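You operate a simulated robot arm through the tools that you are given. There is no shell and no other tool.

You run a simulated two-armed robot. Do the job below in one go: nothing can be reset, and whatever is moved stays where it is left.

Task
Fill the clear jug to HIGH at the water canister; if the tap only dribbles, open the air screw.
Fine: leave the screw fully at OPEN and the tap shut; put the jug back. Set down upright: clear jug.
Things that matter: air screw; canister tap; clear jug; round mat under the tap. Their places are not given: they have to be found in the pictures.

Only the result counts: the job must be done as asked and must still hold three seconds after the hand-in. Knocking over, shifting, dropping, spilling or breaking anything else fails it.

Robot
Two 7-joint arms with two-finger parallel grippers on one trunk that stands fixed in place. Base frame: the origin is at the foot of the trunk, x ahead of it, y to its left, z up. Readings come in mm, rad, newtons and seconds.
The left shoulder is at [70, 163, 1295], the right one opposite. With the tool pointing down near the work surface each hand reaches from about 360 to 880 mm from the base axis, measured 20 degrees to its own side. Payload 3.43 kg a hand.
The TCP of each hand is the grasp point between the finger pads, 34 mm short of the fingertips. In the tool frame z runs along the fingers and y along their closing line. The gripper opens to 128 mm. The fingers are 24 mm wide and 12 mm thick; the gripper's body (48 by 130 mm) begins 96 mm behind the TCP.
Orientation is that of the tool frame in the base frame, as a unit quaternion [w, x, y, z]. With the fingers straight down and closing along the base's y, the tool's x points along the base's -x, its y along +y and its z along -z.

Tools
- The arms move only by the tool move_arm. It takes "left_rows", "right_rows" or both (then of equal length, played together; a hand with none holds still); each is a list that holds one entry, the list of rows, each a list of 6 numbers: the shift along the base's x, y, z in units of 20 mm (1.0 is 20 mm), then the turn, a rotation vector about the base's x, y, z in units of 5 degrees (1.0 is 5 degrees). In form: [[[dx, dy, dz, wx, wy, wz], ...]]. A call has 1 to 20 rows; each row shifts and turns the commanded pose from where the row before left it. "left_jaw" and "right_jaw" are, for a hand that has rows, the opening, from 0 (shut) to 1 (fully open), set as the call begins (left out, the last holds). A call with a number of a shift or a turn outside -1 to 1 is refused whole. Rows are played at 5 a second. More than 50 mm and 0.15 rad between two rows, or a gripper value outside its range, and nothing of the call is played. Where a pose cannot be reached the arm comes as near as it can. A force on the tool above 40 N (or 10 N above the force at the start of the call, whichever is more), or a blocked arm, ends the call early, and 0.2 s more pass. Each finger travels about 153 mm/s and halts on what it meets, pressing with about 24 N; the grip force reading is that of the motor and also rises with nothing between the fingers. The clock runs only during rows and for 0.2 s after the last one: add rows that do not move to give the fingers time. The reply holds the time, the measured pose of the TCP, the force on the tool along the base axes, the opening and the grip force, in the units named above and with some noise, with the torque about the TCP (base axes, N m) and any sound that the robot's microphone picked up.
- Cameras (640 x 400 px; columns grow to the right, rows downward): "scene" is now at [126.3, -53.2, 1556.7]; the picture's right is [-0.56, -0.83, 0.00], its down [-0.19, 0.13, -0.97] and it looks along [0.81, -0.54, -0.23] (base axes); focal length 214 px, centre (320, 200). "left" rides on the left gripper at [76, 11, -160] in its tool frame; the picture's right is [-0.15, 0.99, 0.00], its down [-0.88, -0.13, -0.46] and it looks along [-0.45, -0.07, 0.89] (tool axes); focal length 234 px, centre (320, 200). "right" rides on the right gripper at [76, -11, -160] in its tool frame; the picture's right is [0.15, 0.99, 0.00], its down [-0.88, 0.13, -0.46] and it looks along [-0.45, 0.07, 0.89] (tool axes); focal length 234 px, centre (320, 200).
- capture(camera): a new picture of that camera. It takes no simulated time.
- raise_lower(by): slides the trunk up (or, below 0, down) by that many mm; the arms and the scene camera ride with it, the base frame stays. It gives what a move gives, with no picture.
- turn_head(pan, tilt): turns the head with the scene camera to pan (to the left, within 1.501 rad either way) and tilt (down, from -0.506 to 1.204), counted from straight ahead of the robot. It gives what a move gives.
- measure_at(camera, pixels): for up to 12 pixels [column, row] of the newest picture of that camera ("zoom" is the newest enlarged one), the place [x, y, z] in the base frame of the surface seen there, good to about 2 mm. It takes no simulated time.
- close_up(camera, box): a new picture of the part [left, top, right, bottom] of that camera's present view, enlarged. It takes no simulated time.
- finish_job(): hands the job in; it is judged then, once.

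Unless the task says otherwise, let go and move clear before handing in.

The tools are called after "Emit:" as a command line: name --argument value ..., lists and objects as JSON in quotes. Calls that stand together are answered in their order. move_arm: Moves the arms, as the interface text tells. Its arguments: {"type":"object","properties":{"left_rows":{"type":"array"},"left_jaw":{"type":"number"},"right_rows":{"type":"array"},"right_jaw":{"type":"number"}},"required":[]} The other tools are called the same way: raise_lower (by) moves the trunk up or down; turn_head (pan, tilt) turns the head that bears the scene camera; capture (camera) takes a picture; measure_at (camera, pixels) gives the place of the surface under pixels of a picture; close_up (camera, box) takes an enlarged picture of a part of a camera's view; finish_job () hands the job in.

At the start:

```text
time_s: 0.0
left_position: [439.7, -26.8, 1559.0]
left_tool_rot: [0.0, -0.001, 1.0, 0.0]
left_contact_force: [-0.4, 0.1, 0.2]
left_ft_torque: [-0.01, 0.01, 0.0]
left_width: 128.0
left_finger_force: 0.1
right_position: [254.7, -361.5, 1571.4]
right_tool_rot: [0.0, 0.0, 1.0, 0.0]
right_contact_force: [0.1, 0.1, -0.2]
right_ft_torque: [0.03, -0.03, -0.01]
right_width: 127.9
right_finger_force: 0.1
trunk travel left (down, up): [-775.0, 165.0]
head pan, tilt (commanded): [-0.595, 0.236]
```

scene: 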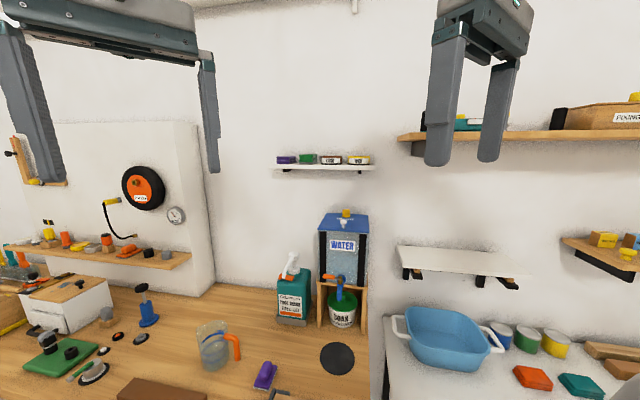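
right: 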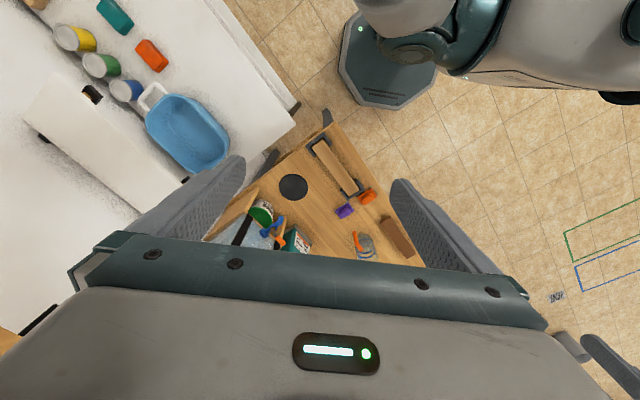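
left: 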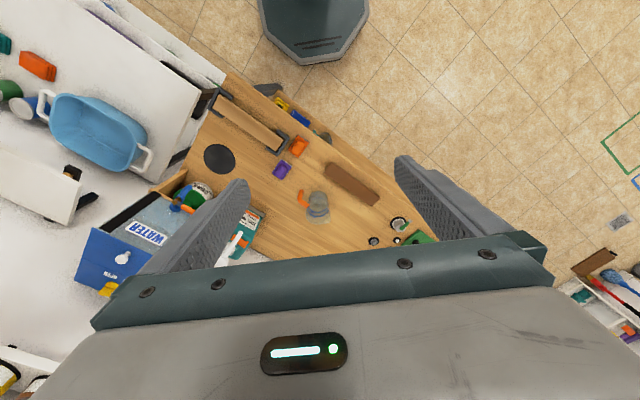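

The scene picture shows the water canister around (343,245), the clear jug at (212,345), and a round dark mat at (337,358). I'll take close-ups to see the details.

Emit:
close_up --camera "scene" --box '[260, 190, 400, 390]'

Emit:
close_up --camera "scene" --box '[170, 300, 300, 400]'

Emit:
measure_at --camera "scene" --pixels '[[337, 358], [337, 345], [337, 373], [346, 213], [346, 222], [343, 245], [340, 280], [340, 295], [212, 325], [212, 365], [235, 345], [300, 350]]'

```text
2.00 times, centred on (330, 290) of scene
```

zoom: 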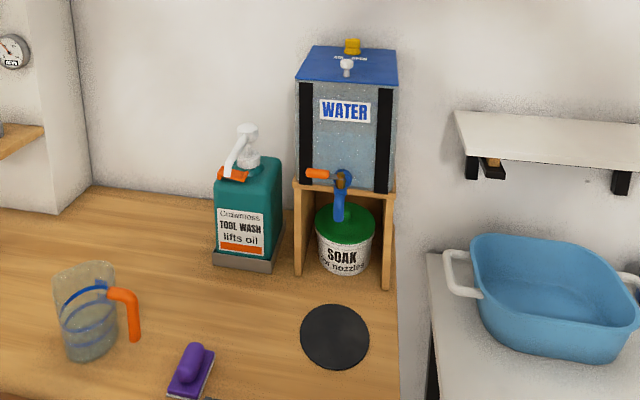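

```text
4.00 times, centred on (235, 350) of scene
```

zoom: 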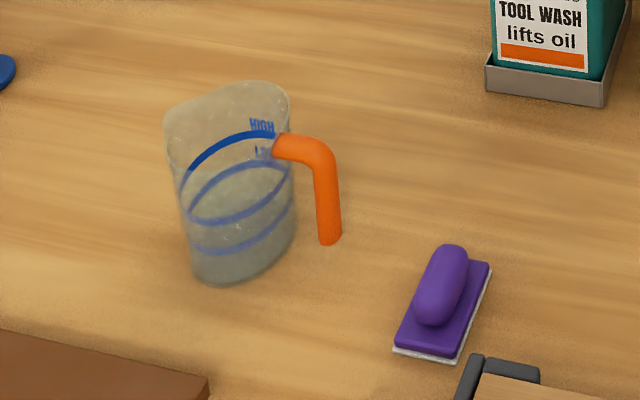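

```text
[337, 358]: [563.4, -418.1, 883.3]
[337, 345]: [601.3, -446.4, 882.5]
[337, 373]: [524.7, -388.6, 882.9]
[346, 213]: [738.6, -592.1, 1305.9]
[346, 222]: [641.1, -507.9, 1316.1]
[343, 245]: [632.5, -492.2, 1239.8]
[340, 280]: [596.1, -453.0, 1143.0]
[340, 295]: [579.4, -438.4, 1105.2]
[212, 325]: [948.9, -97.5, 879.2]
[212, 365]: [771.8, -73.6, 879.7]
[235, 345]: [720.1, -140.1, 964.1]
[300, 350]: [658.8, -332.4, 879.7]
```

The tap sits around zoom (335,185), with an orange lever and a blue spout; the yellow item on top is probably the air screw or a related part. I'll look closer at both and at the jug.

Emit:
close_up --camera "scene" --box '[310, 260, 374, 300]'

Emit:
close_up --camera "scene" --box '[313, 200, 377, 240]'

Emit:
close_up --camera "scene" --box '[180, 310, 260, 380]'

```text
10.00 times, centred on (342, 280) of scene
```

zoom: 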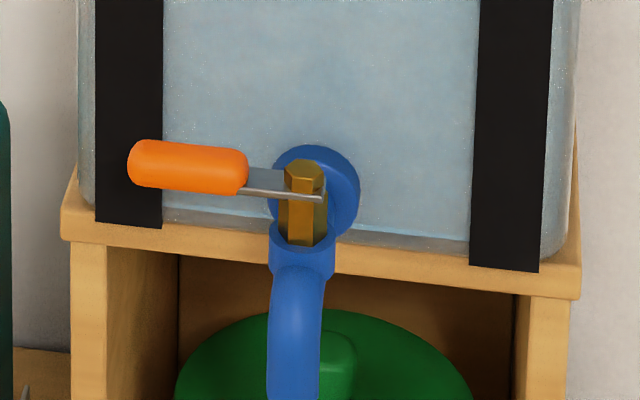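

```text
10.00 times, centred on (345, 220) of scene
```

zoom: 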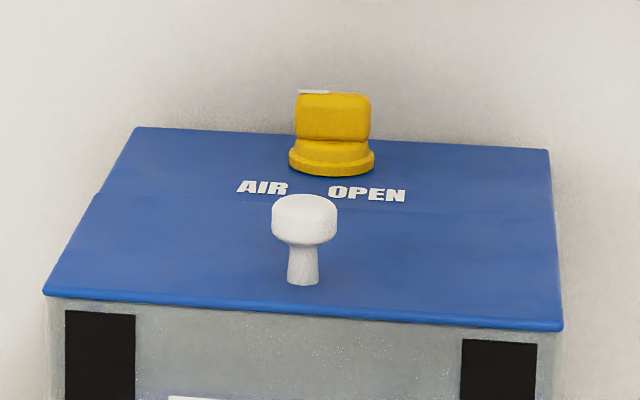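

```text
5.71 times, centred on (220, 345) of scene
```

zoom: 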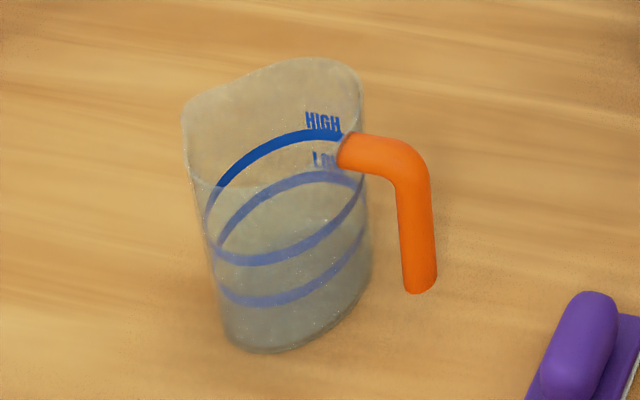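

The air screw (yellow, zoom (333,135)) is on top of the canister, the tap lever points to the left, and the jug's handle is orange. I'll measure key points in each enlarged view.

Emit:
measure_at --camera "zoom" --pixels '[[270, 145], [325, 135], [212, 235], [235, 258], [365, 195], [360, 235], [260, 302], [385, 150], [410, 160], [420, 200], [418, 285], [345, 150]]'

Emit:
close_up --camera "scene" --box '[313, 200, 377, 240]'

```text
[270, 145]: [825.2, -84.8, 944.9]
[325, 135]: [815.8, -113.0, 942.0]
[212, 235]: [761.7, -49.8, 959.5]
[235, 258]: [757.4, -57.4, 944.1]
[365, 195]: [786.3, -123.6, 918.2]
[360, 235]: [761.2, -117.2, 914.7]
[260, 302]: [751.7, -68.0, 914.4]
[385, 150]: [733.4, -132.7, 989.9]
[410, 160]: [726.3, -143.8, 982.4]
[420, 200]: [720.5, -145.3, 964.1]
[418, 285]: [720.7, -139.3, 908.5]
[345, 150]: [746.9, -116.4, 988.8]
```

```text
10.00 times, centred on (345, 220) of scene
```

zoom: 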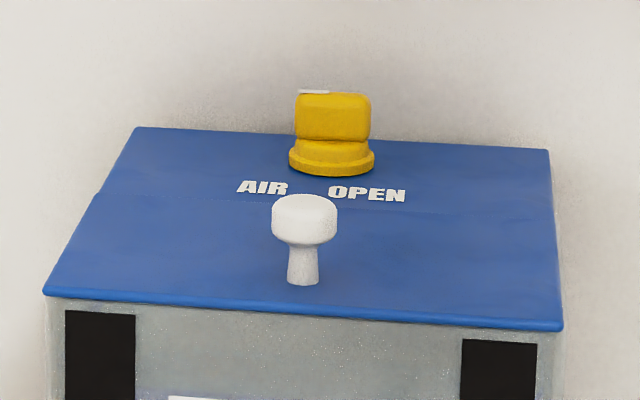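

The HIGH ring reads z≈943 and the LOW ring z≈915, with the jug centre near (788,-84) and the handle bar near (721,-142). Next I'll measure the canister top and the screw.

Emit:
measure_at --camera "zoom" --pixels '[[333, 135], [313, 92], [300, 110], [366, 110], [332, 165], [262, 187], [368, 194], [305, 230], [303, 275], [60, 285], [550, 318], [140, 135]]'

Emit:
close_up --camera "scene" --box '[310, 260, 374, 300]'

```text
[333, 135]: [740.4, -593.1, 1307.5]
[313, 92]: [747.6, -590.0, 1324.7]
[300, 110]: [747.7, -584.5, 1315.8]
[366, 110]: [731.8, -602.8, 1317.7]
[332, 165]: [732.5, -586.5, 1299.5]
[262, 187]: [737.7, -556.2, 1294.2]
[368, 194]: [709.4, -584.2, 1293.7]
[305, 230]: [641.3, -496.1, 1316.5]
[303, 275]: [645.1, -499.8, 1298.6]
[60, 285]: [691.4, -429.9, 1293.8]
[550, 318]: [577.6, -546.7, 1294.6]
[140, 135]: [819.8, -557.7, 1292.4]
```

```text
10.00 times, centred on (342, 280) of scene
```

zoom: 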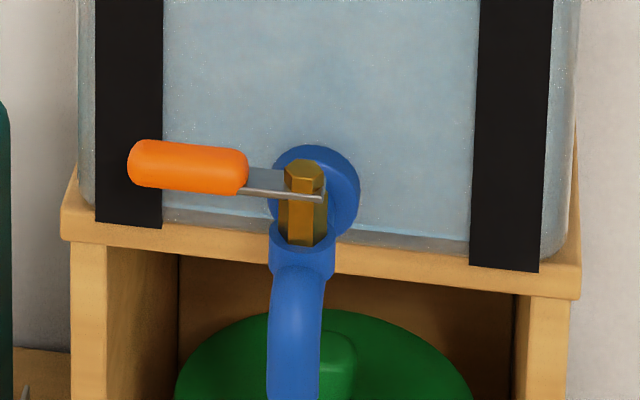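

The lid is at z≈1293, and the screw is near (742,-597) with its top at z≈1325; its paddle runs parallel to the front edge. I'll measure the tap, then raise the trunk for a better look at the top.

Emit:
measure_at --camera "zoom" --pixels '[[145, 160], [190, 165], [235, 170], [270, 180], [303, 170], [300, 215], [345, 185], [300, 250], [295, 310], [293, 390], [80, 250], [560, 290]]'

Emit:
close_up --camera "scene" --box '[310, 285, 374, 325]'

```text
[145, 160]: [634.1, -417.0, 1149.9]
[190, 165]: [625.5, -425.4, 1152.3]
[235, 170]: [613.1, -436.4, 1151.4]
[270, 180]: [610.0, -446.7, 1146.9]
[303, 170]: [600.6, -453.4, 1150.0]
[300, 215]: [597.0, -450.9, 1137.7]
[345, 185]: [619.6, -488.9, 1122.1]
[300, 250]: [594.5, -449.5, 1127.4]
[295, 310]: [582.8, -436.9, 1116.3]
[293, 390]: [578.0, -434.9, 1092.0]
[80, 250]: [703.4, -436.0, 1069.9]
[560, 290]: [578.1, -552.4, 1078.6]
```

```text
10.00 times, centred on (342, 305) of scene
```

zoom: 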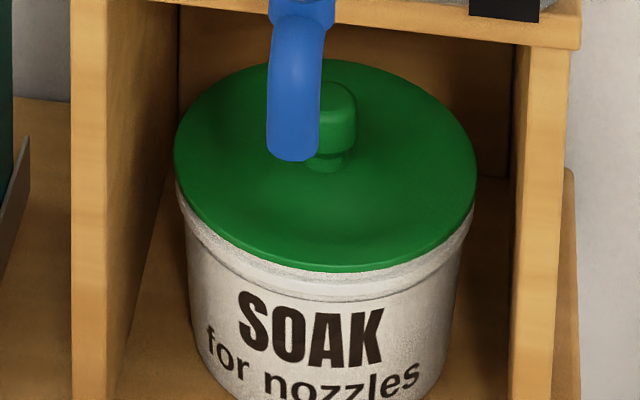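

The lever's pivot is near (603,-456), and its handle runs to (634,-417) at z≈1150. I'll measure the spout end and the mat edge, then raise the trunk.

Emit:
measure_at --camera "zoom" --pixels '[[293, 60], [293, 120], [293, 155], [275, 140], [310, 140]]'

Emit:
raise_lower --by 165

Emit:
turn_head --pan -0.65 --tilt 0.45

Emit:
capture --camera "scene"

```text
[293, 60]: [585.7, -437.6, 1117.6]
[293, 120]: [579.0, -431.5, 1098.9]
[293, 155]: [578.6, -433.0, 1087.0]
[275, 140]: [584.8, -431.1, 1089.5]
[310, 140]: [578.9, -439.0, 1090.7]
```

```text
time_s: 1.9
left_position: [439.3, -27.2, 1724.8]
left_tool_rot: [-0.001, -0.001, 1.0, 0.0]
left_contact_force: [0.2, 0.1, -0.2]
left_ft_torque: [-0.01, -0.02, 0.0]
left_width: 128.0
left_finger_force: 0.0
right_position: [253.2, -359.9, 1736.6]
right_tool_rot: [0.0, 0.0, 1.0, 0.0]
right_contact_force: [-0.6, 0.5, 0.3]
right_ft_torque: [0.0, 0.0, -0.02]
right_width: 128.1
right_finger_force: 0.1
trunk travel left (down, up): [-940.0, 0.0]
head pan, tilt (commanded): [-0.595, 0.236]
```

```text
time_s: 2.6
left_position: [440.7, -27.2, 1724.6]
left_tool_rot: [0.0, 0.0, 1.0, 0.0]
left_contact_force: [0.2, 0.0, 0.2]
left_ft_torque: [-0.01, -0.01, 0.01]
left_width: 128.0
left_finger_force: 0.0
right_position: [254.0, -360.4, 1736.4]
right_tool_rot: [0.001, 0.0, 1.0, 0.0]
right_contact_force: [0.6, 0.1, -0.1]
right_ft_torque: [0.0, 0.0, -0.03]
right_width: 128.1
right_finger_force: 0.1
trunk travel left (down, up): [-940.0, 0.0]
head pan, tilt (commanded): [-0.649, 0.45]
```

```text
taken
```

scene: 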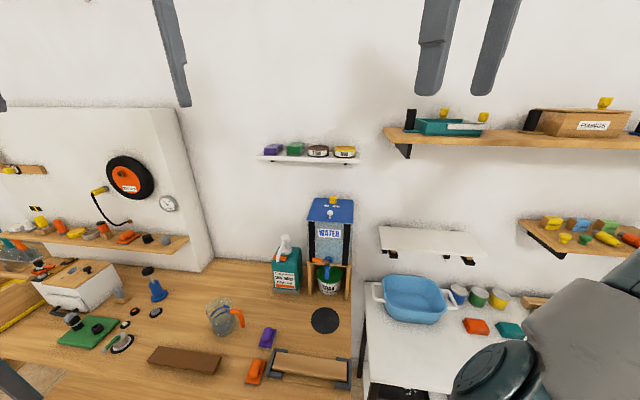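

From this height the screw is at about (333,202). I'll enlarge the lid, the mat and the jug.

Emit:
close_up --camera "scene" --box '[300, 185, 364, 225]'

Emit:
measure_at --camera "zoom" --pixels '[[320, 130], [300, 110], [345, 110]]'

Emit:
close_up --camera "scene" --box '[290, 295, 354, 335]'

Emit:
measure_at --camera "zoom" --pixels '[[350, 250], [230, 250], [470, 250], [340, 140], [340, 370]]'

Emit:
close_up --camera "scene" --box '[190, 285, 254, 345]'

```text
10.00 times, centred on (332, 205) of scene
```

zoom: 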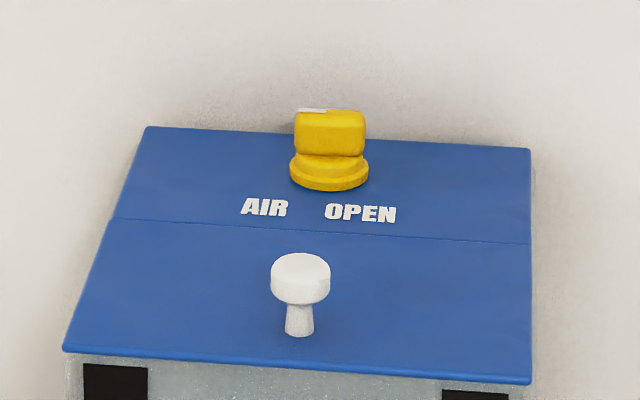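

```text
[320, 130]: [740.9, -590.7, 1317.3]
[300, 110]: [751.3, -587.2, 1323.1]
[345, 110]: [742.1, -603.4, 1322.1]
```

```text
10.00 times, centred on (322, 315) of scene
```

zoom: 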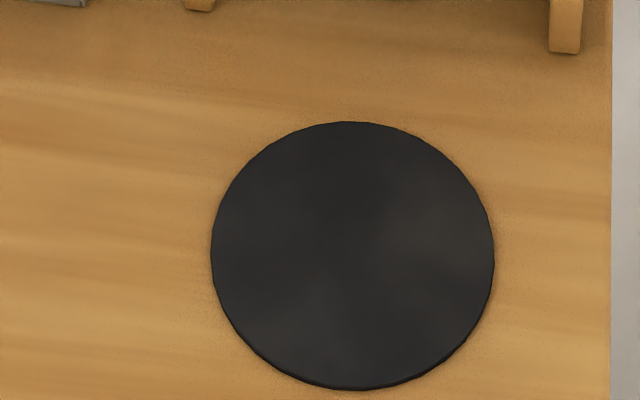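

```text
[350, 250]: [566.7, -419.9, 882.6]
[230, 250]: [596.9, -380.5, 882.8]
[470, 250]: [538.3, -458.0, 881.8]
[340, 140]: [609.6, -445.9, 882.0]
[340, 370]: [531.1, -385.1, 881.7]
```

```text
6.67 times, centred on (222, 315) of scene
```

zoom: 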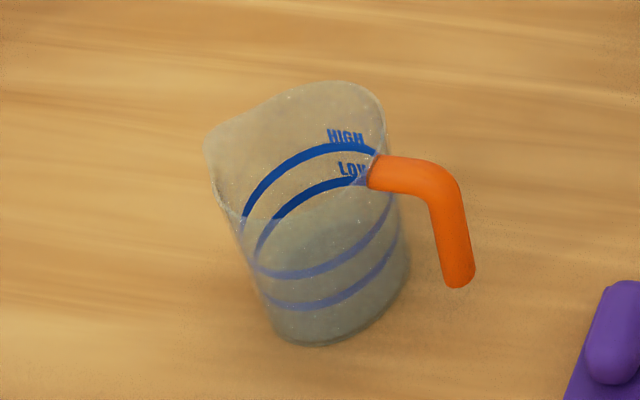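

The paddle's white mark points left, and the OPEN label sits front-right of the screw. Before reaching there I'll measure the walls and shelves around the canister, and the jug's rim.

Emit:
measure_at --camera "zoom" --pixels '[[350, 84], [375, 110], [210, 150], [240, 215], [300, 345], [385, 165], [440, 190], [460, 275]]'

Emit:
measure_at --camera "scene" --pixels '[[333, 185], [300, 200], [370, 200], [310, 161], [262, 158], [358, 163], [430, 248], [378, 230], [390, 290], [265, 250], [455, 135], [390, 130]]'

Emit:
close_up --camera "scene" --box '[240, 180, 400, 300]'

```text
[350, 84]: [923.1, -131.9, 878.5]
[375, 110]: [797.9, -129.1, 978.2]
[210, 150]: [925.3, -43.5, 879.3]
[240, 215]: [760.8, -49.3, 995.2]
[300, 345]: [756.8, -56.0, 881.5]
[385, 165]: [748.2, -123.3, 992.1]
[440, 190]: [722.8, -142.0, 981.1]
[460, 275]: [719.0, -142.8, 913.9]
```

```text
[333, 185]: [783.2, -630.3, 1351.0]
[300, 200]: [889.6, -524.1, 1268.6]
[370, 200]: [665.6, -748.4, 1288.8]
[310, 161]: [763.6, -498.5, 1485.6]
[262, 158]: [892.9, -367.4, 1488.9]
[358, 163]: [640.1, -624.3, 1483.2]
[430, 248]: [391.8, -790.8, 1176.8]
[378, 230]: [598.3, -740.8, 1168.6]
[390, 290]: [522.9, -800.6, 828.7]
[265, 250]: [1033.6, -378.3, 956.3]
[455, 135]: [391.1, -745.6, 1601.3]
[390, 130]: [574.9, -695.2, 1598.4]
```

```text
3.33 times, centred on (320, 240) of scene
```

zoom: 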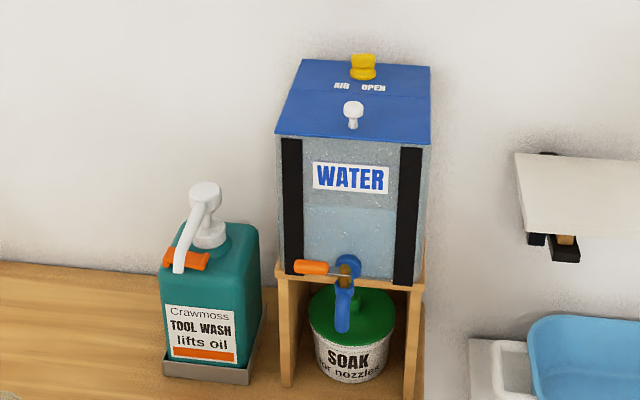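

The wall is at n≈1000 (along the canister's facing direction). A shelf (front edge at (763,-498), z≈1485) overhangs the screw, so I must reach the screw tilted from the front. I'll measure the shelf underside, the knob and the bottle before moving.

Emit:
close_up --camera "scene" --box '[255, 140, 375, 215]'

Emit:
measure_at --camera "zoom" --pixels '[[300, 125], [300, 138], [60, 108], [110, 122], [545, 145], [545, 160], [515, 118], [440, 310], [405, 325], [400, 380]]'

Emit:
measure_at --camera "scene" --pixels '[[284, 238], [284, 250], [274, 262], [297, 258], [266, 335], [255, 370], [310, 362], [290, 345], [185, 355], [230, 300], [347, 340], [350, 375]]'

```text
5.33 times, centred on (315, 178) of scene
```

zoom: 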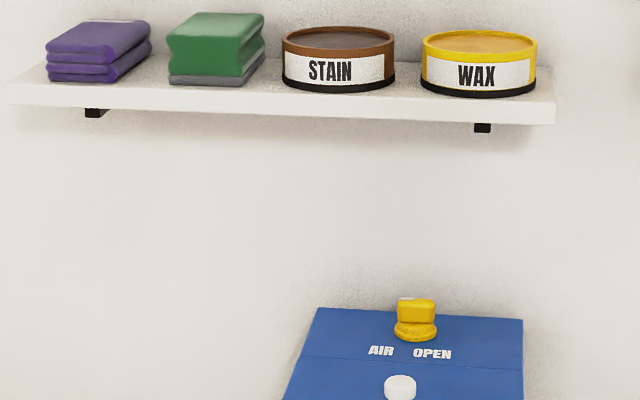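

```text
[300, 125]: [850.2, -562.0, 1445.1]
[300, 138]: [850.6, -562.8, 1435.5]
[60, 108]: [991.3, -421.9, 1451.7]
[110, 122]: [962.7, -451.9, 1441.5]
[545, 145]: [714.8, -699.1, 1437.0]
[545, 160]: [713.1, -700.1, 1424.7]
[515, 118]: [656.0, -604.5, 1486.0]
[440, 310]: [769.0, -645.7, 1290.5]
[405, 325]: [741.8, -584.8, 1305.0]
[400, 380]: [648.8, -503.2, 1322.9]
```

```text
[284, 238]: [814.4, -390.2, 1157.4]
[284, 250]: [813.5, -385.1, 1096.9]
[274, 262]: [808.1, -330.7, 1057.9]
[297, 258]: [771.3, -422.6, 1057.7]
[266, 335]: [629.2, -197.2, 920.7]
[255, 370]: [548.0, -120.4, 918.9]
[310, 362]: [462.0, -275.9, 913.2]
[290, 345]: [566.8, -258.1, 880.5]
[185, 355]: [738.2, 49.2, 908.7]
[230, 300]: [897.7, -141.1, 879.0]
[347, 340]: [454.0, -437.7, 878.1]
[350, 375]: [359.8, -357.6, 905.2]
```

The shelf underside is about z≈1475 with its front edge at n≈892, and the knob top is z≈1323. I'll park the left arm further left, then tilt the right hand 45° and yaw it toward the canister while still high.

Emit:
move_arm --left_rows '[[[0, 0.8, 0, 0, 0, 0], [0, 0.8, 0, 0, 0, 0], [0, 0.8, 0, 0, 0, 0], [0, 0.8, 0, 0, 0, 0], [0, 0.8, 0, 0, 0, 0], [0, 0.8, 0, 0, 0, 0], [0, 0.8, 0, 0, 0, 0], [0, 0.8, 0, 0, 0, 0], [0, 0.8, 0, 0, 0, 0], [0, 0.8, 0, 0, 0, 0], [0, 0.8, 0, 0, 0, 0], [0, 0.8, 0, 0, 0, 0], [0, 0.8, 0, 0, 0, 0], [0, 0.8, 0, 0, 0, 0], [0, 0.8, 0, 0, 0, 0], [0, 0.8, 0, 0, 0, 0], [0, 0.8, 0, 0, 0, 0], [0, 0.8, 0, 0, 0, 0]]]' --right_rows '[[[1, 0, -0.5, 0, -1, 0], [1, 0, -0.5, 0, -1, 0], [1, 0, -0.5, 0, -1, 0], [1, 0, -0.5, 0, -1, 0], [1, 0, -0.5, 0, -1, 0], [1, 0, -0.5, 0, -1, 0], [1, 0, -0.5, 0, -1, 0], [1, 0, -0.5, 0, -1, 0], [1, 0, -0.5, 0, -1, 0], [0.6, -0.8, -0.5, 0, 0, -1], [0.6, -0.8, -0.5, 0, 0, -1], [0.6, -0.8, -0.5, 0, 0, -1], [0.6, -0.8, -0.5, 0, 0, -1], [0.6, -0.8, -0.5, 0, 0, -1], [0.6, -0.8, -0.5, 0, 0, -1], [0.6, -0.8, -0.5, 0, 0, -1], [0.6, -0.8, -0.5, 0, 0, -1], [0.6, -0.8, -0.5, 0, 0, -1]]]' --right_jaw 0.4

Emit:
capture --camera "scene"

Emit:
capture --camera "right"

```text
time_s: 6.4
left_position: [441.5, 263.9, 1723.1]
left_tool_rot: [-0.001, -0.001, 1.0, -0.001]
left_contact_force: [0.6, -0.7, -1.0]
left_ft_torque: [0.01, 0.06, 0.01]
left_width: 128.0
left_finger_force: 0.1
right_position: [542.7, -503.1, 1556.7]
right_tool_rot: [0.353, 0.353, 0.854, -0.147]
right_contact_force: [0.5, 0.3, 1.0]
right_ft_torque: [0.04, -0.01, -0.04]
right_width: 51.6
right_finger_force: 0.1
trunk travel left (down, up): [-940.0, 0.0]
head pan, tilt (commanded): [-0.649, 0.45]
```

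```text
taken
```

scene: 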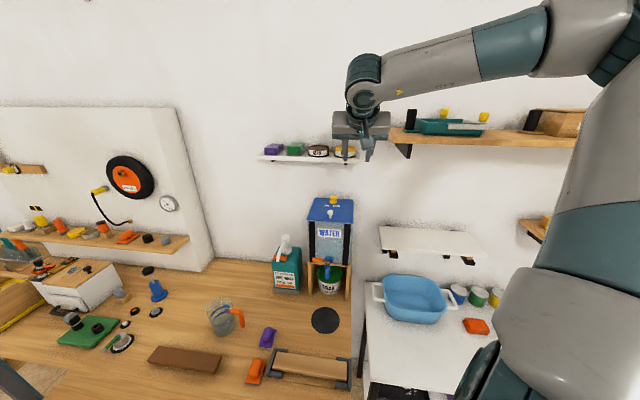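

```text
taken
```

right: 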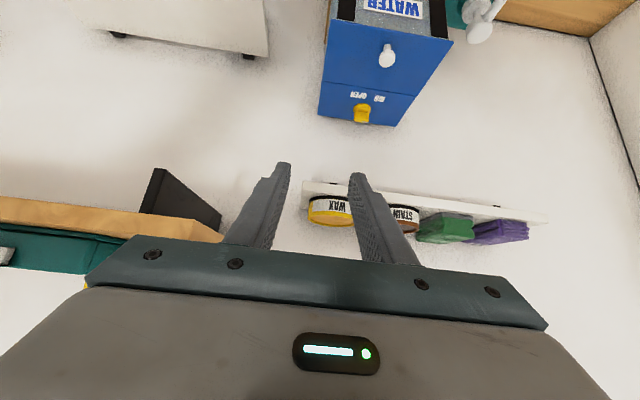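

The right wrist camera now sees the lid upside-down, with the screw near (361,113). I'll enlarge it.

Emit:
close_up --camera "right" --box '[312, 80, 408, 140]'

Emit:
measure_at --camera "zoom" --pixels '[[310, 220], [350, 220], [395, 220], [345, 260], [260, 110], [420, 130]]'

```text
6.67 times, centred on (360, 110) of right
```

zoom: 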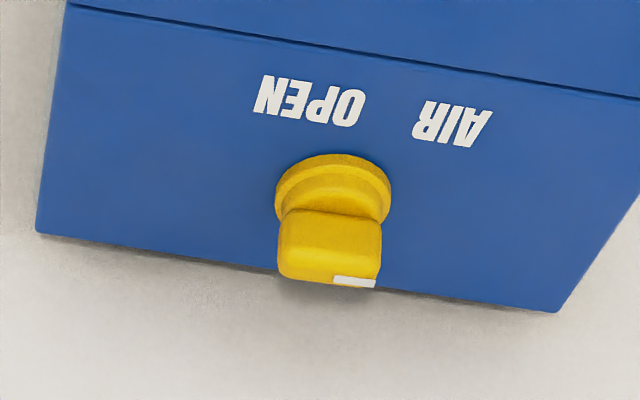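

```text
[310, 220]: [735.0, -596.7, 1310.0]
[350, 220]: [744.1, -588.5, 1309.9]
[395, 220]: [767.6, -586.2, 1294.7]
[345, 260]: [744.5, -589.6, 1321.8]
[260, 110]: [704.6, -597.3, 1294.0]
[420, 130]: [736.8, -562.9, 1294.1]
```

OPEN sits about 30° to the right of straight-front and the mark points left, so a counter-clockwise turn should open it. I'll move to the pre-approach point in front of the screw, under the shelf edge.

Emit:
move_arm --right_rows '[[[0.879, -0.116, -0.855, 0, 0, 0], [0.879, -0.116, -0.855, 0, 0, 0], [0.879, -0.116, -0.855, 0, 0, 0], [0.879, -0.116, -0.855, 0, 0, 0], [0.879, -0.116, -0.855, 0, 0, 0], [0.879, -0.116, -0.855, 0, 0, 0], [0.879, -0.116, -0.855, 0, 0, 0], [0, 0, 0, 0, 0, 0]]]'

Emit:
capture --camera "right"

Emit:
capture --camera "scene"

```text
time_s: 8.2
left_position: [439.5, 262.2, 1723.6]
left_tool_rot: [0.0, 0.0, 1.0, 0.0]
left_contact_force: [-0.1, -0.8, 0.7]
left_ft_torque: [0.0, 0.02, 0.01]
left_width: 127.8
left_finger_force: 0.1
right_position: [664.6, -519.1, 1438.2]
right_tool_rot: [0.354, 0.354, 0.853, -0.146]
right_contact_force: [0.3, 0.9, 0.2]
right_ft_torque: [0.02, 0.01, 0.01]
right_width: 51.2
right_finger_force: 0.1
trunk travel left (down, up): [-940.0, 0.0]
head pan, tilt (commanded): [-0.649, 0.45]
```

```text
taken
```

right: 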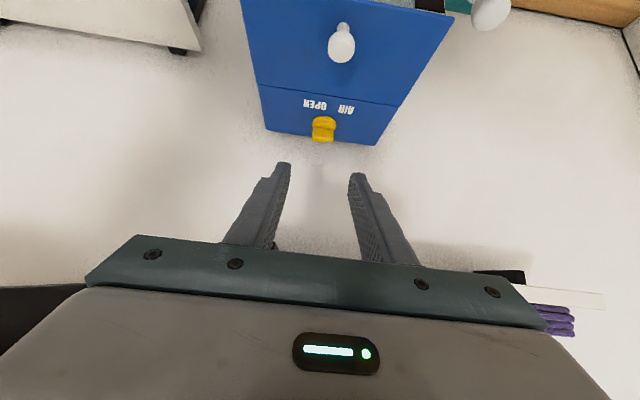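

```text
taken
```

scene: 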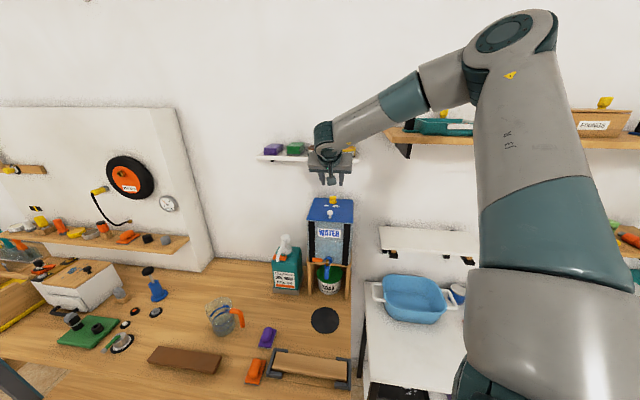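

The fingers (tips at (283,165) and (357,178)) are lined up with the screw at (323,128). I'll come in along the finger axis, stopping slightly short to check.

Emit:
move_arm --right_rows '[[[0.5, -0.5, -0.707, 0, 0, 0], [0.5, -0.5, -0.707, 0, 0, 0], [0.5, -0.5, -0.707, 0, 0, 0], [0.5, -0.5, -0.707, 0, 0, 0], [0.5, -0.5, -0.707, 0, 0, 0], [0.5, -0.5, -0.707, 0, 0, 0], [0, 0, 0, 0, 0, 0]]]'

Emit:
capture --camera "right"

Emit:
capture --camera "scene"

```text
time_s: 9.8
left_position: [439.9, 260.9, 1723.6]
left_tool_rot: [0.0, -0.001, 1.0, 0.0]
left_contact_force: [1.2, -0.1, -0.4]
left_ft_torque: [-0.03, -0.03, -0.04]
left_width: 128.1
left_finger_force: 0.0
right_position: [723.3, -582.2, 1352.5]
right_tool_rot: [0.354, 0.352, 0.854, -0.145]
right_contact_force: [-0.7, -0.4, 0.0]
right_ft_torque: [0.02, -0.01, 0.02]
right_width: 51.3
right_finger_force: 0.0
trunk travel left (down, up): [-940.0, 0.0]
head pan, tilt (commanded): [-0.649, 0.45]
```

```text
taken
```

right: 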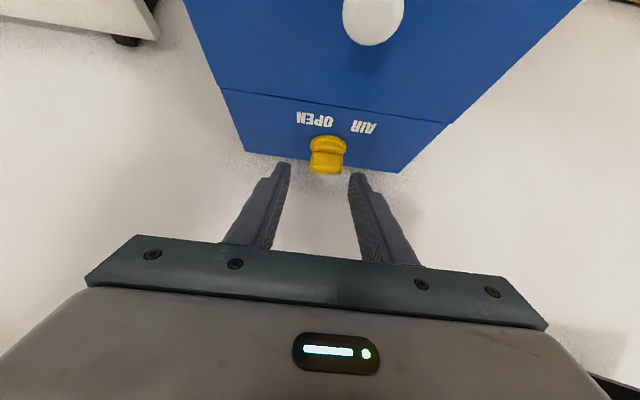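

```text
taken
```

scene: 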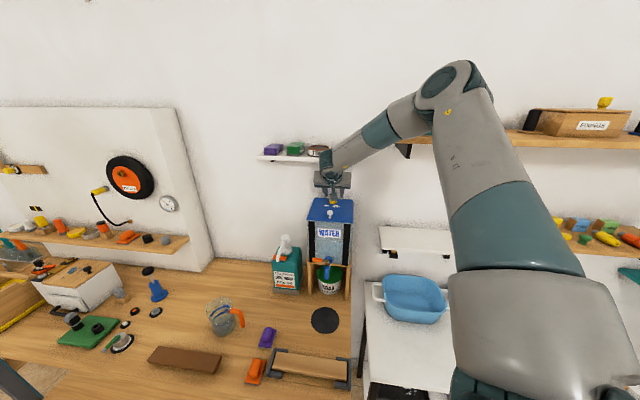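

The screw at (327,152) is slightly to the right of the finger midpoint at (320,170), so I'll shift about 3 mm that way and complete the approach.

Emit:
move_arm --right_rows '[[[0.12, 0.12, 0, 0, 0, 0], [0.35, -0.25, -0.4, 0, 0, 0], [0.25, -0.25, -0.35, 0, 0, 0], [0, 0, 0, 0, 0, 0]]]'

Emit:
close_up --camera "right" --box '[240, 90, 400, 230]'

Emit:
close_up --camera "scene" --box '[290, 140, 380, 225]'

```text
time_s: 10.8
left_position: [439.0, 263.3, 1723.4]
left_tool_rot: [-0.001, -0.001, 1.0, 0.0]
left_contact_force: [-0.2, -0.3, 0.2]
left_ft_torque: [-0.02, -0.02, 0.05]
left_width: 128.1
left_finger_force: 0.1
right_position: [739.4, -588.4, 1337.3]
right_tool_rot: [0.354, 0.353, 0.854, -0.147]
right_contact_force: [0.4, 0.0, -0.6]
right_ft_torque: [-0.02, -0.03, -0.05]
right_width: 51.6
right_finger_force: 0.0
trunk travel left (down, up): [-940.0, 0.0]
head pan, tilt (commanded): [-0.649, 0.45]
```

```text
2.86 times, centred on (320, 160) of right
```

zoom: 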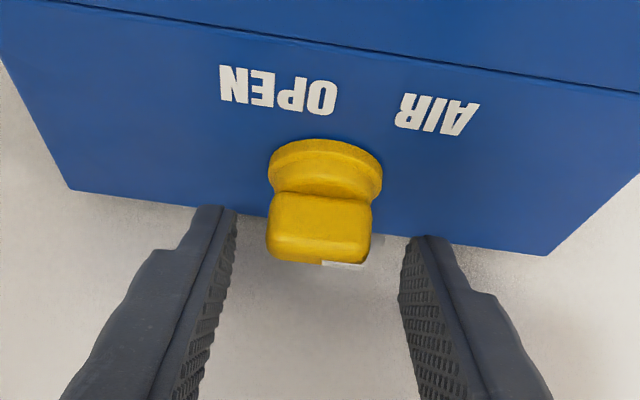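

```text
4.71 times, centred on (335, 182) of scene
```

zoom: 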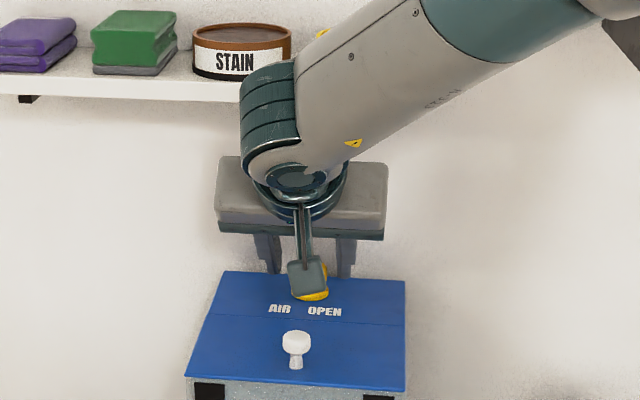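

The paddle sits centred between the fingertips (zoom (320,225) between (220,210) and (425,245)). I'll close on it and check the grip.

Emit:
move_arm --right_rows '[[[0, 0, 0, 0, 0, 0], [0, 0, 0, 0, 0, 0], [0, 0, 0, 0, 0, 0]]]' --right_jaw 0.0

Emit:
close_up --camera "right" --box '[240, 90, 400, 230]'

```text
time_s: 11.6
left_position: [439.5, 261.1, 1724.2]
left_tool_rot: [0.0, -0.001, 1.0, 0.0]
left_contact_force: [0.8, 0.3, -0.1]
left_ft_torque: [-0.02, 0.0, 0.0]
left_width: 128.0
left_finger_force: 0.1
right_position: [739.3, -589.5, 1338.2]
right_tool_rot: [0.353, 0.354, 0.854, -0.146]
right_contact_force: [-3.8, -3.2, 0.2]
right_ft_torque: [-0.09, -0.15, -0.04]
right_width: 30.3
right_finger_force: 45.0
trunk travel left (down, up): [-940.0, 0.0]
head pan, tilt (commanded): [-0.649, 0.45]
```

```text
2.86 times, centred on (320, 160) of right
```

zoom: 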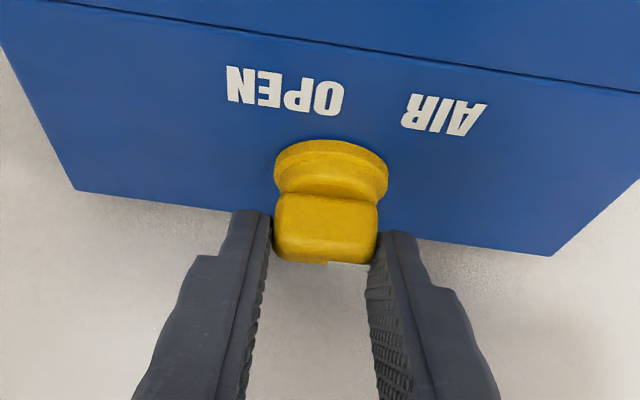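

It gripped at 30 mm wide. Now I'll turn counter-clockwise about the screw axis in small steps and watch the torque.

Emit:
move_arm --right_rows '[[[-0.06, -0.065, 0, 0, 0, 1], [-0.025, -0.033, 0, 0, 0, 1], [-0.025, -0.033, 0, 0, 0, 1], [0, 0, 0, 0, 0, 0]]]'

Emit:
close_up --camera "right" --box '[240, 90, 400, 230]'

```text
time_s: 12.6
left_position: [440.8, 262.0, 1724.3]
left_tool_rot: [0.001, -0.001, 1.0, 0.0]
left_contact_force: [0.4, -1.0, -1.0]
left_ft_torque: [0.02, -0.02, -0.01]
left_width: 128.0
left_finger_force: 0.1
right_position: [738.4, -591.6, 1337.0]
right_tool_rot: [0.37, 0.239, 0.893, -0.099]
right_contact_force: [-0.5, -2.9, 2.0]
right_ft_torque: [-0.05, -0.34, -0.02]
right_width: 30.1
right_finger_force: 44.9
trunk travel left (down, up): [-940.0, 0.0]
head pan, tilt (commanded): [-0.649, 0.45]
```

```text
2.86 times, centred on (320, 160) of right
```

zoom: 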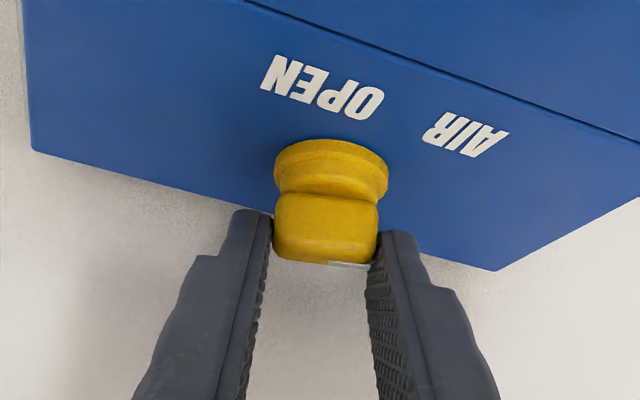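

The screw turned with the hand (the lid labels rotated relative to it) at very little torque. I'll continue another 30°.

Emit:
move_arm --right_rows '[[[-0.016, -0.039, 0, 0, 0, 1], [-0.016, -0.039, 0, 0, 0, 1], [-0.016, -0.039, 0, 0, 0, 1], [-0.006, -0.041, 0, 0, 0, 1], [-0.006, -0.041, 0, 0, 0, 1], [-0.006, -0.041, 0, 0, 0, 1], [0, 0, 0, 0, 0, 0]]]'

Emit:
close_up --camera "right" --box '[240, 90, 400, 230]'

Emit:
capture --camera "scene"

```text
time_s: 13.6
left_position: [440.5, 263.3, 1723.6]
left_tool_rot: [0.001, 0.001, 1.0, 0.0]
left_contact_force: [0.6, -0.2, 0.4]
left_ft_torque: [0.0, 0.03, 0.03]
left_width: 128.1
left_finger_force: 0.2
right_position: [736.2, -593.4, 1338.3]
right_tool_rot: [0.377, 0.097, 0.92, -0.049]
right_contact_force: [-2.8, 1.1, 3.9]
right_ft_torque: [0.1, 0.57, -0.07]
right_width: 30.7
right_finger_force: 45.3
trunk travel left (down, up): [-940.0, 0.0]
head pan, tilt (commanded): [-0.649, 0.45]
stopped in row 4 (right hand): the force on the tool passed its limit at 57 N (the readings are from after the stop); the commanded pose is now the measured one
```

```text
2.86 times, centred on (320, 160) of right
```

zoom: 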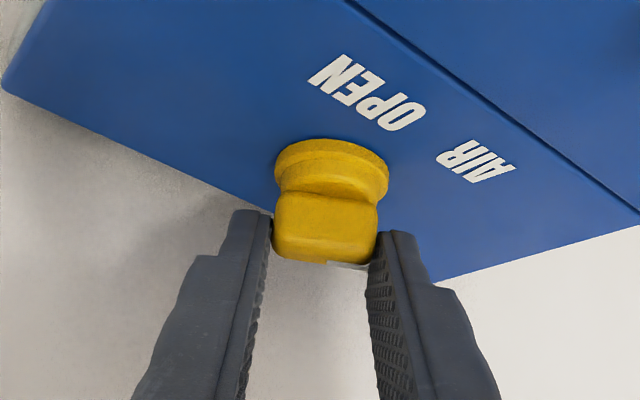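

```text
taken
```

scene: 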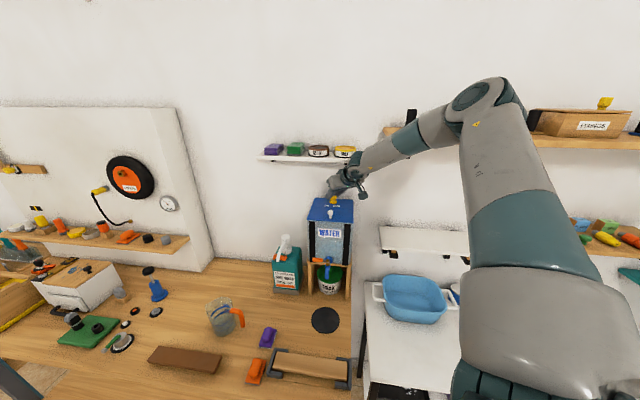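

The motion stopped with a 57 N force after about 33° of turn. I'll check whether the hand touched the shelf or the can, or whether the screw hit something.

Emit:
close_up --camera "scene" --box '[290, 130, 400, 215]'

Emit:
close_up --camera "scene" --box '[310, 140, 390, 190]'

Emit:
capture --camera "right"

```text
4.71 times, centred on (345, 172) of scene
```

zoom: 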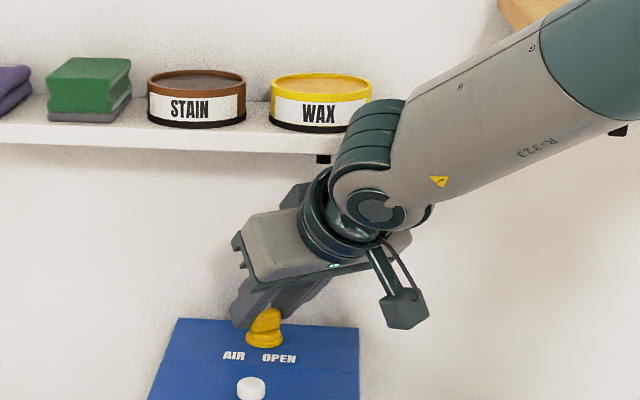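

```text
8.00 times, centred on (350, 165) of scene
```

zoom: 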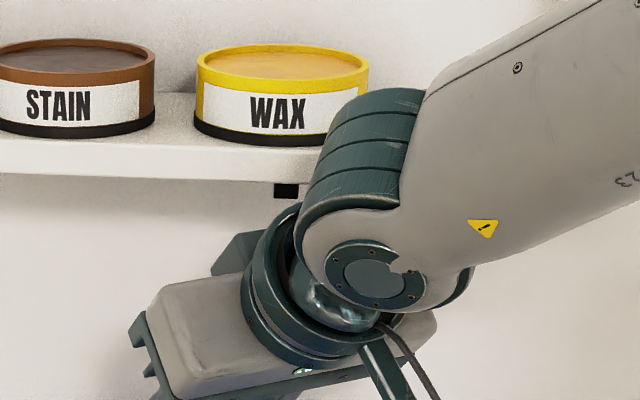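

```text
taken
```

right: 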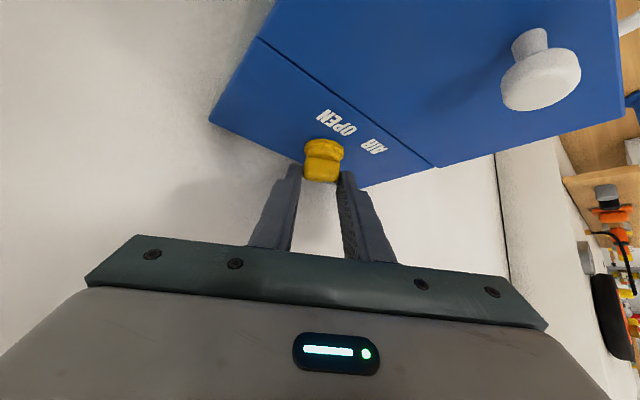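

The wrist may be touching the shelf's right end or its bracket. I'll measure points on the wrist and on the shelf.

Emit:
close_up --camera "scene" --box '[310, 140, 390, 190]'

Emit:
measure_at --camera "zoom" --pixels '[[316, 180], [340, 130], [380, 100], [285, 190], [300, 165], [235, 245], [280, 225], [200, 300], [260, 120], [150, 330], [300, 210], [270, 250]]'

```text
8.00 times, centred on (350, 165) of scene
```

zoom: 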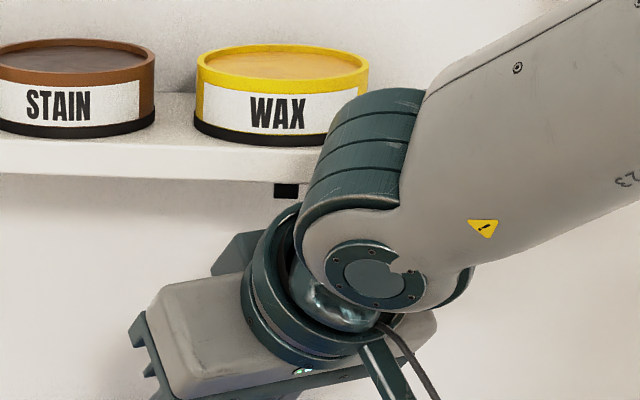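

```text
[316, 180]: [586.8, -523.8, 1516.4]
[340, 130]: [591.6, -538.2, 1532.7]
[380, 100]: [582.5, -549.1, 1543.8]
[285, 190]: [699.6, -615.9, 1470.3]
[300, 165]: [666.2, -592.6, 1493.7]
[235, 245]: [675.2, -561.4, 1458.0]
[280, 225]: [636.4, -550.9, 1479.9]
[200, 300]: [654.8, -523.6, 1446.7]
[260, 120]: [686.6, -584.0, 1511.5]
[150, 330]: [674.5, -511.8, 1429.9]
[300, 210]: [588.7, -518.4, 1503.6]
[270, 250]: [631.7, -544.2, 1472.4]
```

The gripper body's back corner is right at the shelf's lower front edge, so the hand's tilt is probably what stopped it. I'll open, back straight out along the lean direction, and flatten the tilt to 30° so the hand stays below the shelf.

Emit:
move_arm --right_rows '[[[0, 0, 0, 0, 0, 0], [0, 0, 0, 0, 0, 0], [-0.978, 0.208, 0, 0, 0, 0], [-0.978, 0.208, 0, 0, 0, 0], [-0.4, 0.08, 0, -0.208, -0.978, 0], [0, 0, 0, -0.208, -0.978, 0], [0, 0, 0, -0.208, -0.978, 0], [0, 0, 0, 0, 0, 0]]]' --right_jaw 0.4

Emit:
capture --camera "right"

Emit:
close_up --camera "scene" --box '[290, 130, 400, 215]'

```text
time_s: 15.4
left_position: [439.6, 262.7, 1722.6]
left_tool_rot: [0.0, -0.001, 1.0, -0.001]
left_contact_force: [-0.2, 0.0, 0.6]
left_ft_torque: [-0.03, 0.01, 0.04]
left_width: 128.0
left_finger_force: 0.0
right_position: [689.4, -585.2, 1337.1]
right_tool_rot: [0.495, 0.092, 0.862, -0.061]
right_contact_force: [-0.1, -0.5, 0.2]
right_ft_torque: [0.02, 0.03, -0.04]
right_width: 51.3
right_finger_force: 0.0
trunk travel left (down, up): [-940.0, 0.0]
head pan, tilt (commanded): [-0.649, 0.45]
```

```text
taken
```

right: 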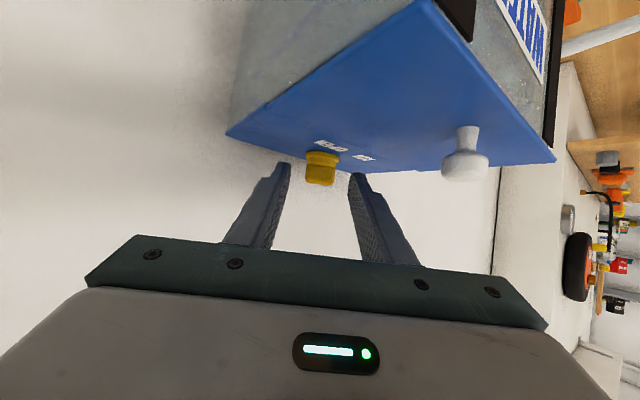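

```text
4.71 times, centred on (345, 172) of scene
```

zoom: 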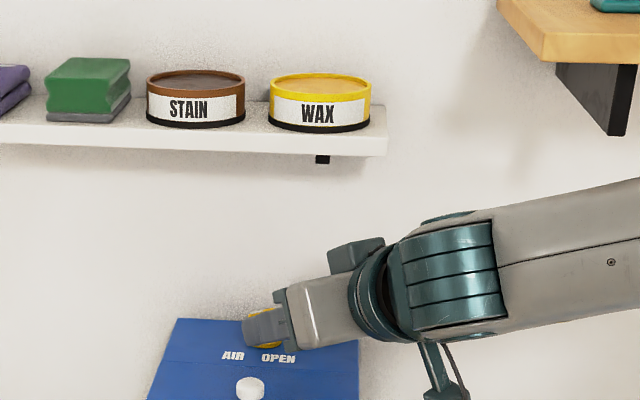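

There's a block mounted on the top side of the wrist (zoom (355,255)) — that likely hit the shelf. The screw should have kept its position; I'll measure the block and see the screw.

Emit:
close_up --camera "scene" --box '[310, 165, 390, 215]'

Emit:
measure_at --camera "zoom" --pixels '[[300, 150], [330, 135], [300, 170], [355, 150], [250, 220], [230, 240], [270, 200], [200, 250]]'

Emit:
close_up --camera "right" --box '[260, 120, 380, 200]'

Emit:
measure_at --camera "zoom" --pixels '[[270, 240], [320, 245], [390, 250], [320, 270], [290, 310], [370, 320], [320, 320], [360, 230]]'

```text
8.00 times, centred on (350, 190) of scene
```

zoom: 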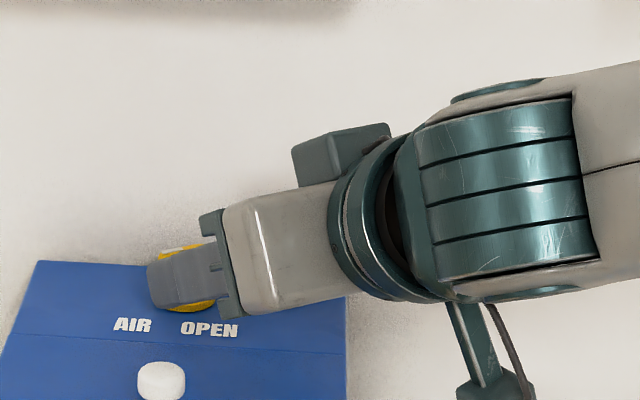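

```text
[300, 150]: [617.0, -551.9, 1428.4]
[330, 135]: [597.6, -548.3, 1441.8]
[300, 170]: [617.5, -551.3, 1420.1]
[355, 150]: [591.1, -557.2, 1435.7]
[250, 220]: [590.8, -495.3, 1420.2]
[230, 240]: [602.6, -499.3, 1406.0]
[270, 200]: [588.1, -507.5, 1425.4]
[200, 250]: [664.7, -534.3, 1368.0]
```

```text
5.00 times, centred on (320, 160) of right
```

zoom: 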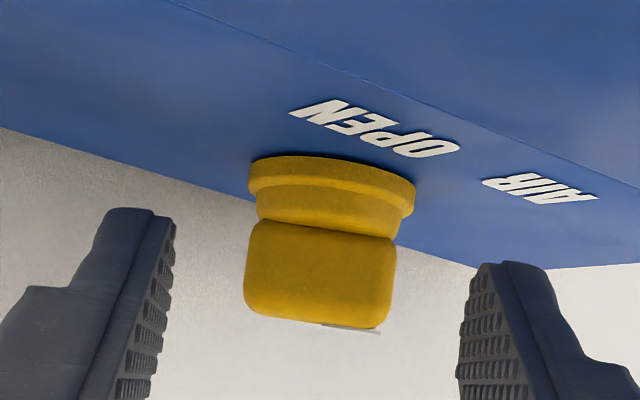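

```text
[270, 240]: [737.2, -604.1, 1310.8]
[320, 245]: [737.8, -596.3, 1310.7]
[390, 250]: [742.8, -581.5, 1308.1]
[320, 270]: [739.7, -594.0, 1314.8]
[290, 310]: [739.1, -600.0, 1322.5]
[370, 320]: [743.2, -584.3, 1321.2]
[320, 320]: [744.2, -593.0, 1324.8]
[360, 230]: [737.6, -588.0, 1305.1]
```

The paddle is still turned about 33° (its ends at (737,-604) and (743,-581)). With the flatter 30° tilt I'll go back in, grip again and keep turning.

Emit:
move_arm --right_rows '[[[0.79, -0.153, -0.067, 0, 0, 0], [0.79, -0.153, -0.067, 0, 0, 0], [0.79, -0.153, -0.067, 0, 0, 0], [0, 0, 0, 0, 0, 0]]]'

Emit:
close_up --camera "right" --box '[240, 100, 400, 200]'

Emit:
move_arm --right_rows '[[[0, 0, 0, 0, 0, 0], [0, 0, 0, 0, 0, 0], [0, 0, 0, 0, 0, 0]]]' --right_jaw 0.0

Emit:
close_up --camera "right" --box '[240, 100, 400, 200]'

```text
time_s: 16.4
left_position: [440.8, 261.0, 1724.0]
left_tool_rot: [0.0, 0.0, 1.0, 0.001]
left_contact_force: [-0.1, 0.2, 1.1]
left_ft_torque: [0.01, 0.01, 0.0]
left_width: 128.2
left_finger_force: 0.2
right_position: [737.5, -594.5, 1333.4]
right_tool_rot: [0.495, 0.092, 0.862, -0.06]
right_contact_force: [0.0, -0.1, 0.5]
right_ft_torque: [-0.03, -0.01, -0.03]
right_width: 51.4
right_finger_force: 0.1
trunk travel left (down, up): [-940.0, 0.0]
head pan, tilt (commanded): [-0.649, 0.45]
```

```text
4.00 times, centred on (320, 150) of right
```

zoom: 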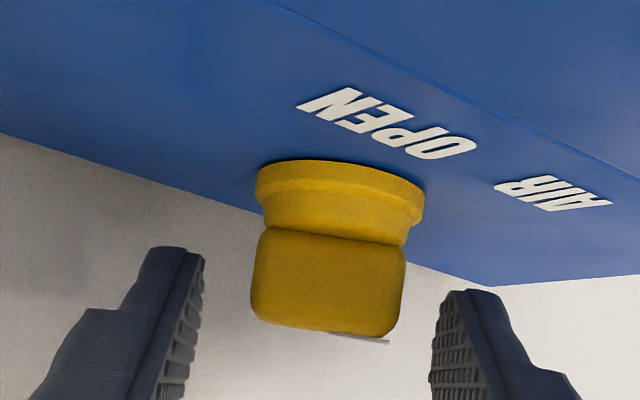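

```text
time_s: 17.2
left_position: [438.7, 260.6, 1724.9]
left_tool_rot: [0.0, -0.001, 1.0, 0.001]
left_contact_force: [-0.8, -0.8, 0.1]
left_ft_torque: [-0.02, 0.01, 0.01]
left_width: 128.3
left_finger_force: 0.1
right_position: [736.5, -593.9, 1332.5]
right_tool_rot: [0.495, 0.092, 0.862, -0.061]
right_contact_force: [-1.3, -1.8, 1.1]
right_ft_torque: [0.56, -0.17, 0.04]
right_width: 29.6
right_finger_force: 44.9
trunk travel left (down, up): [-940.0, 0.0]
head pan, tilt (commanded): [-0.649, 0.45]
```

```text
4.00 times, centred on (320, 150) of right
```

zoom: 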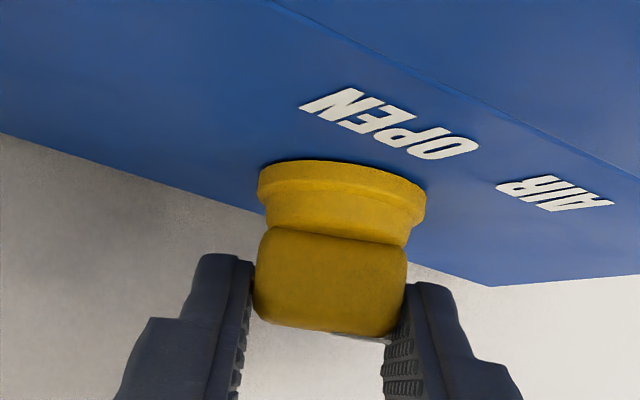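

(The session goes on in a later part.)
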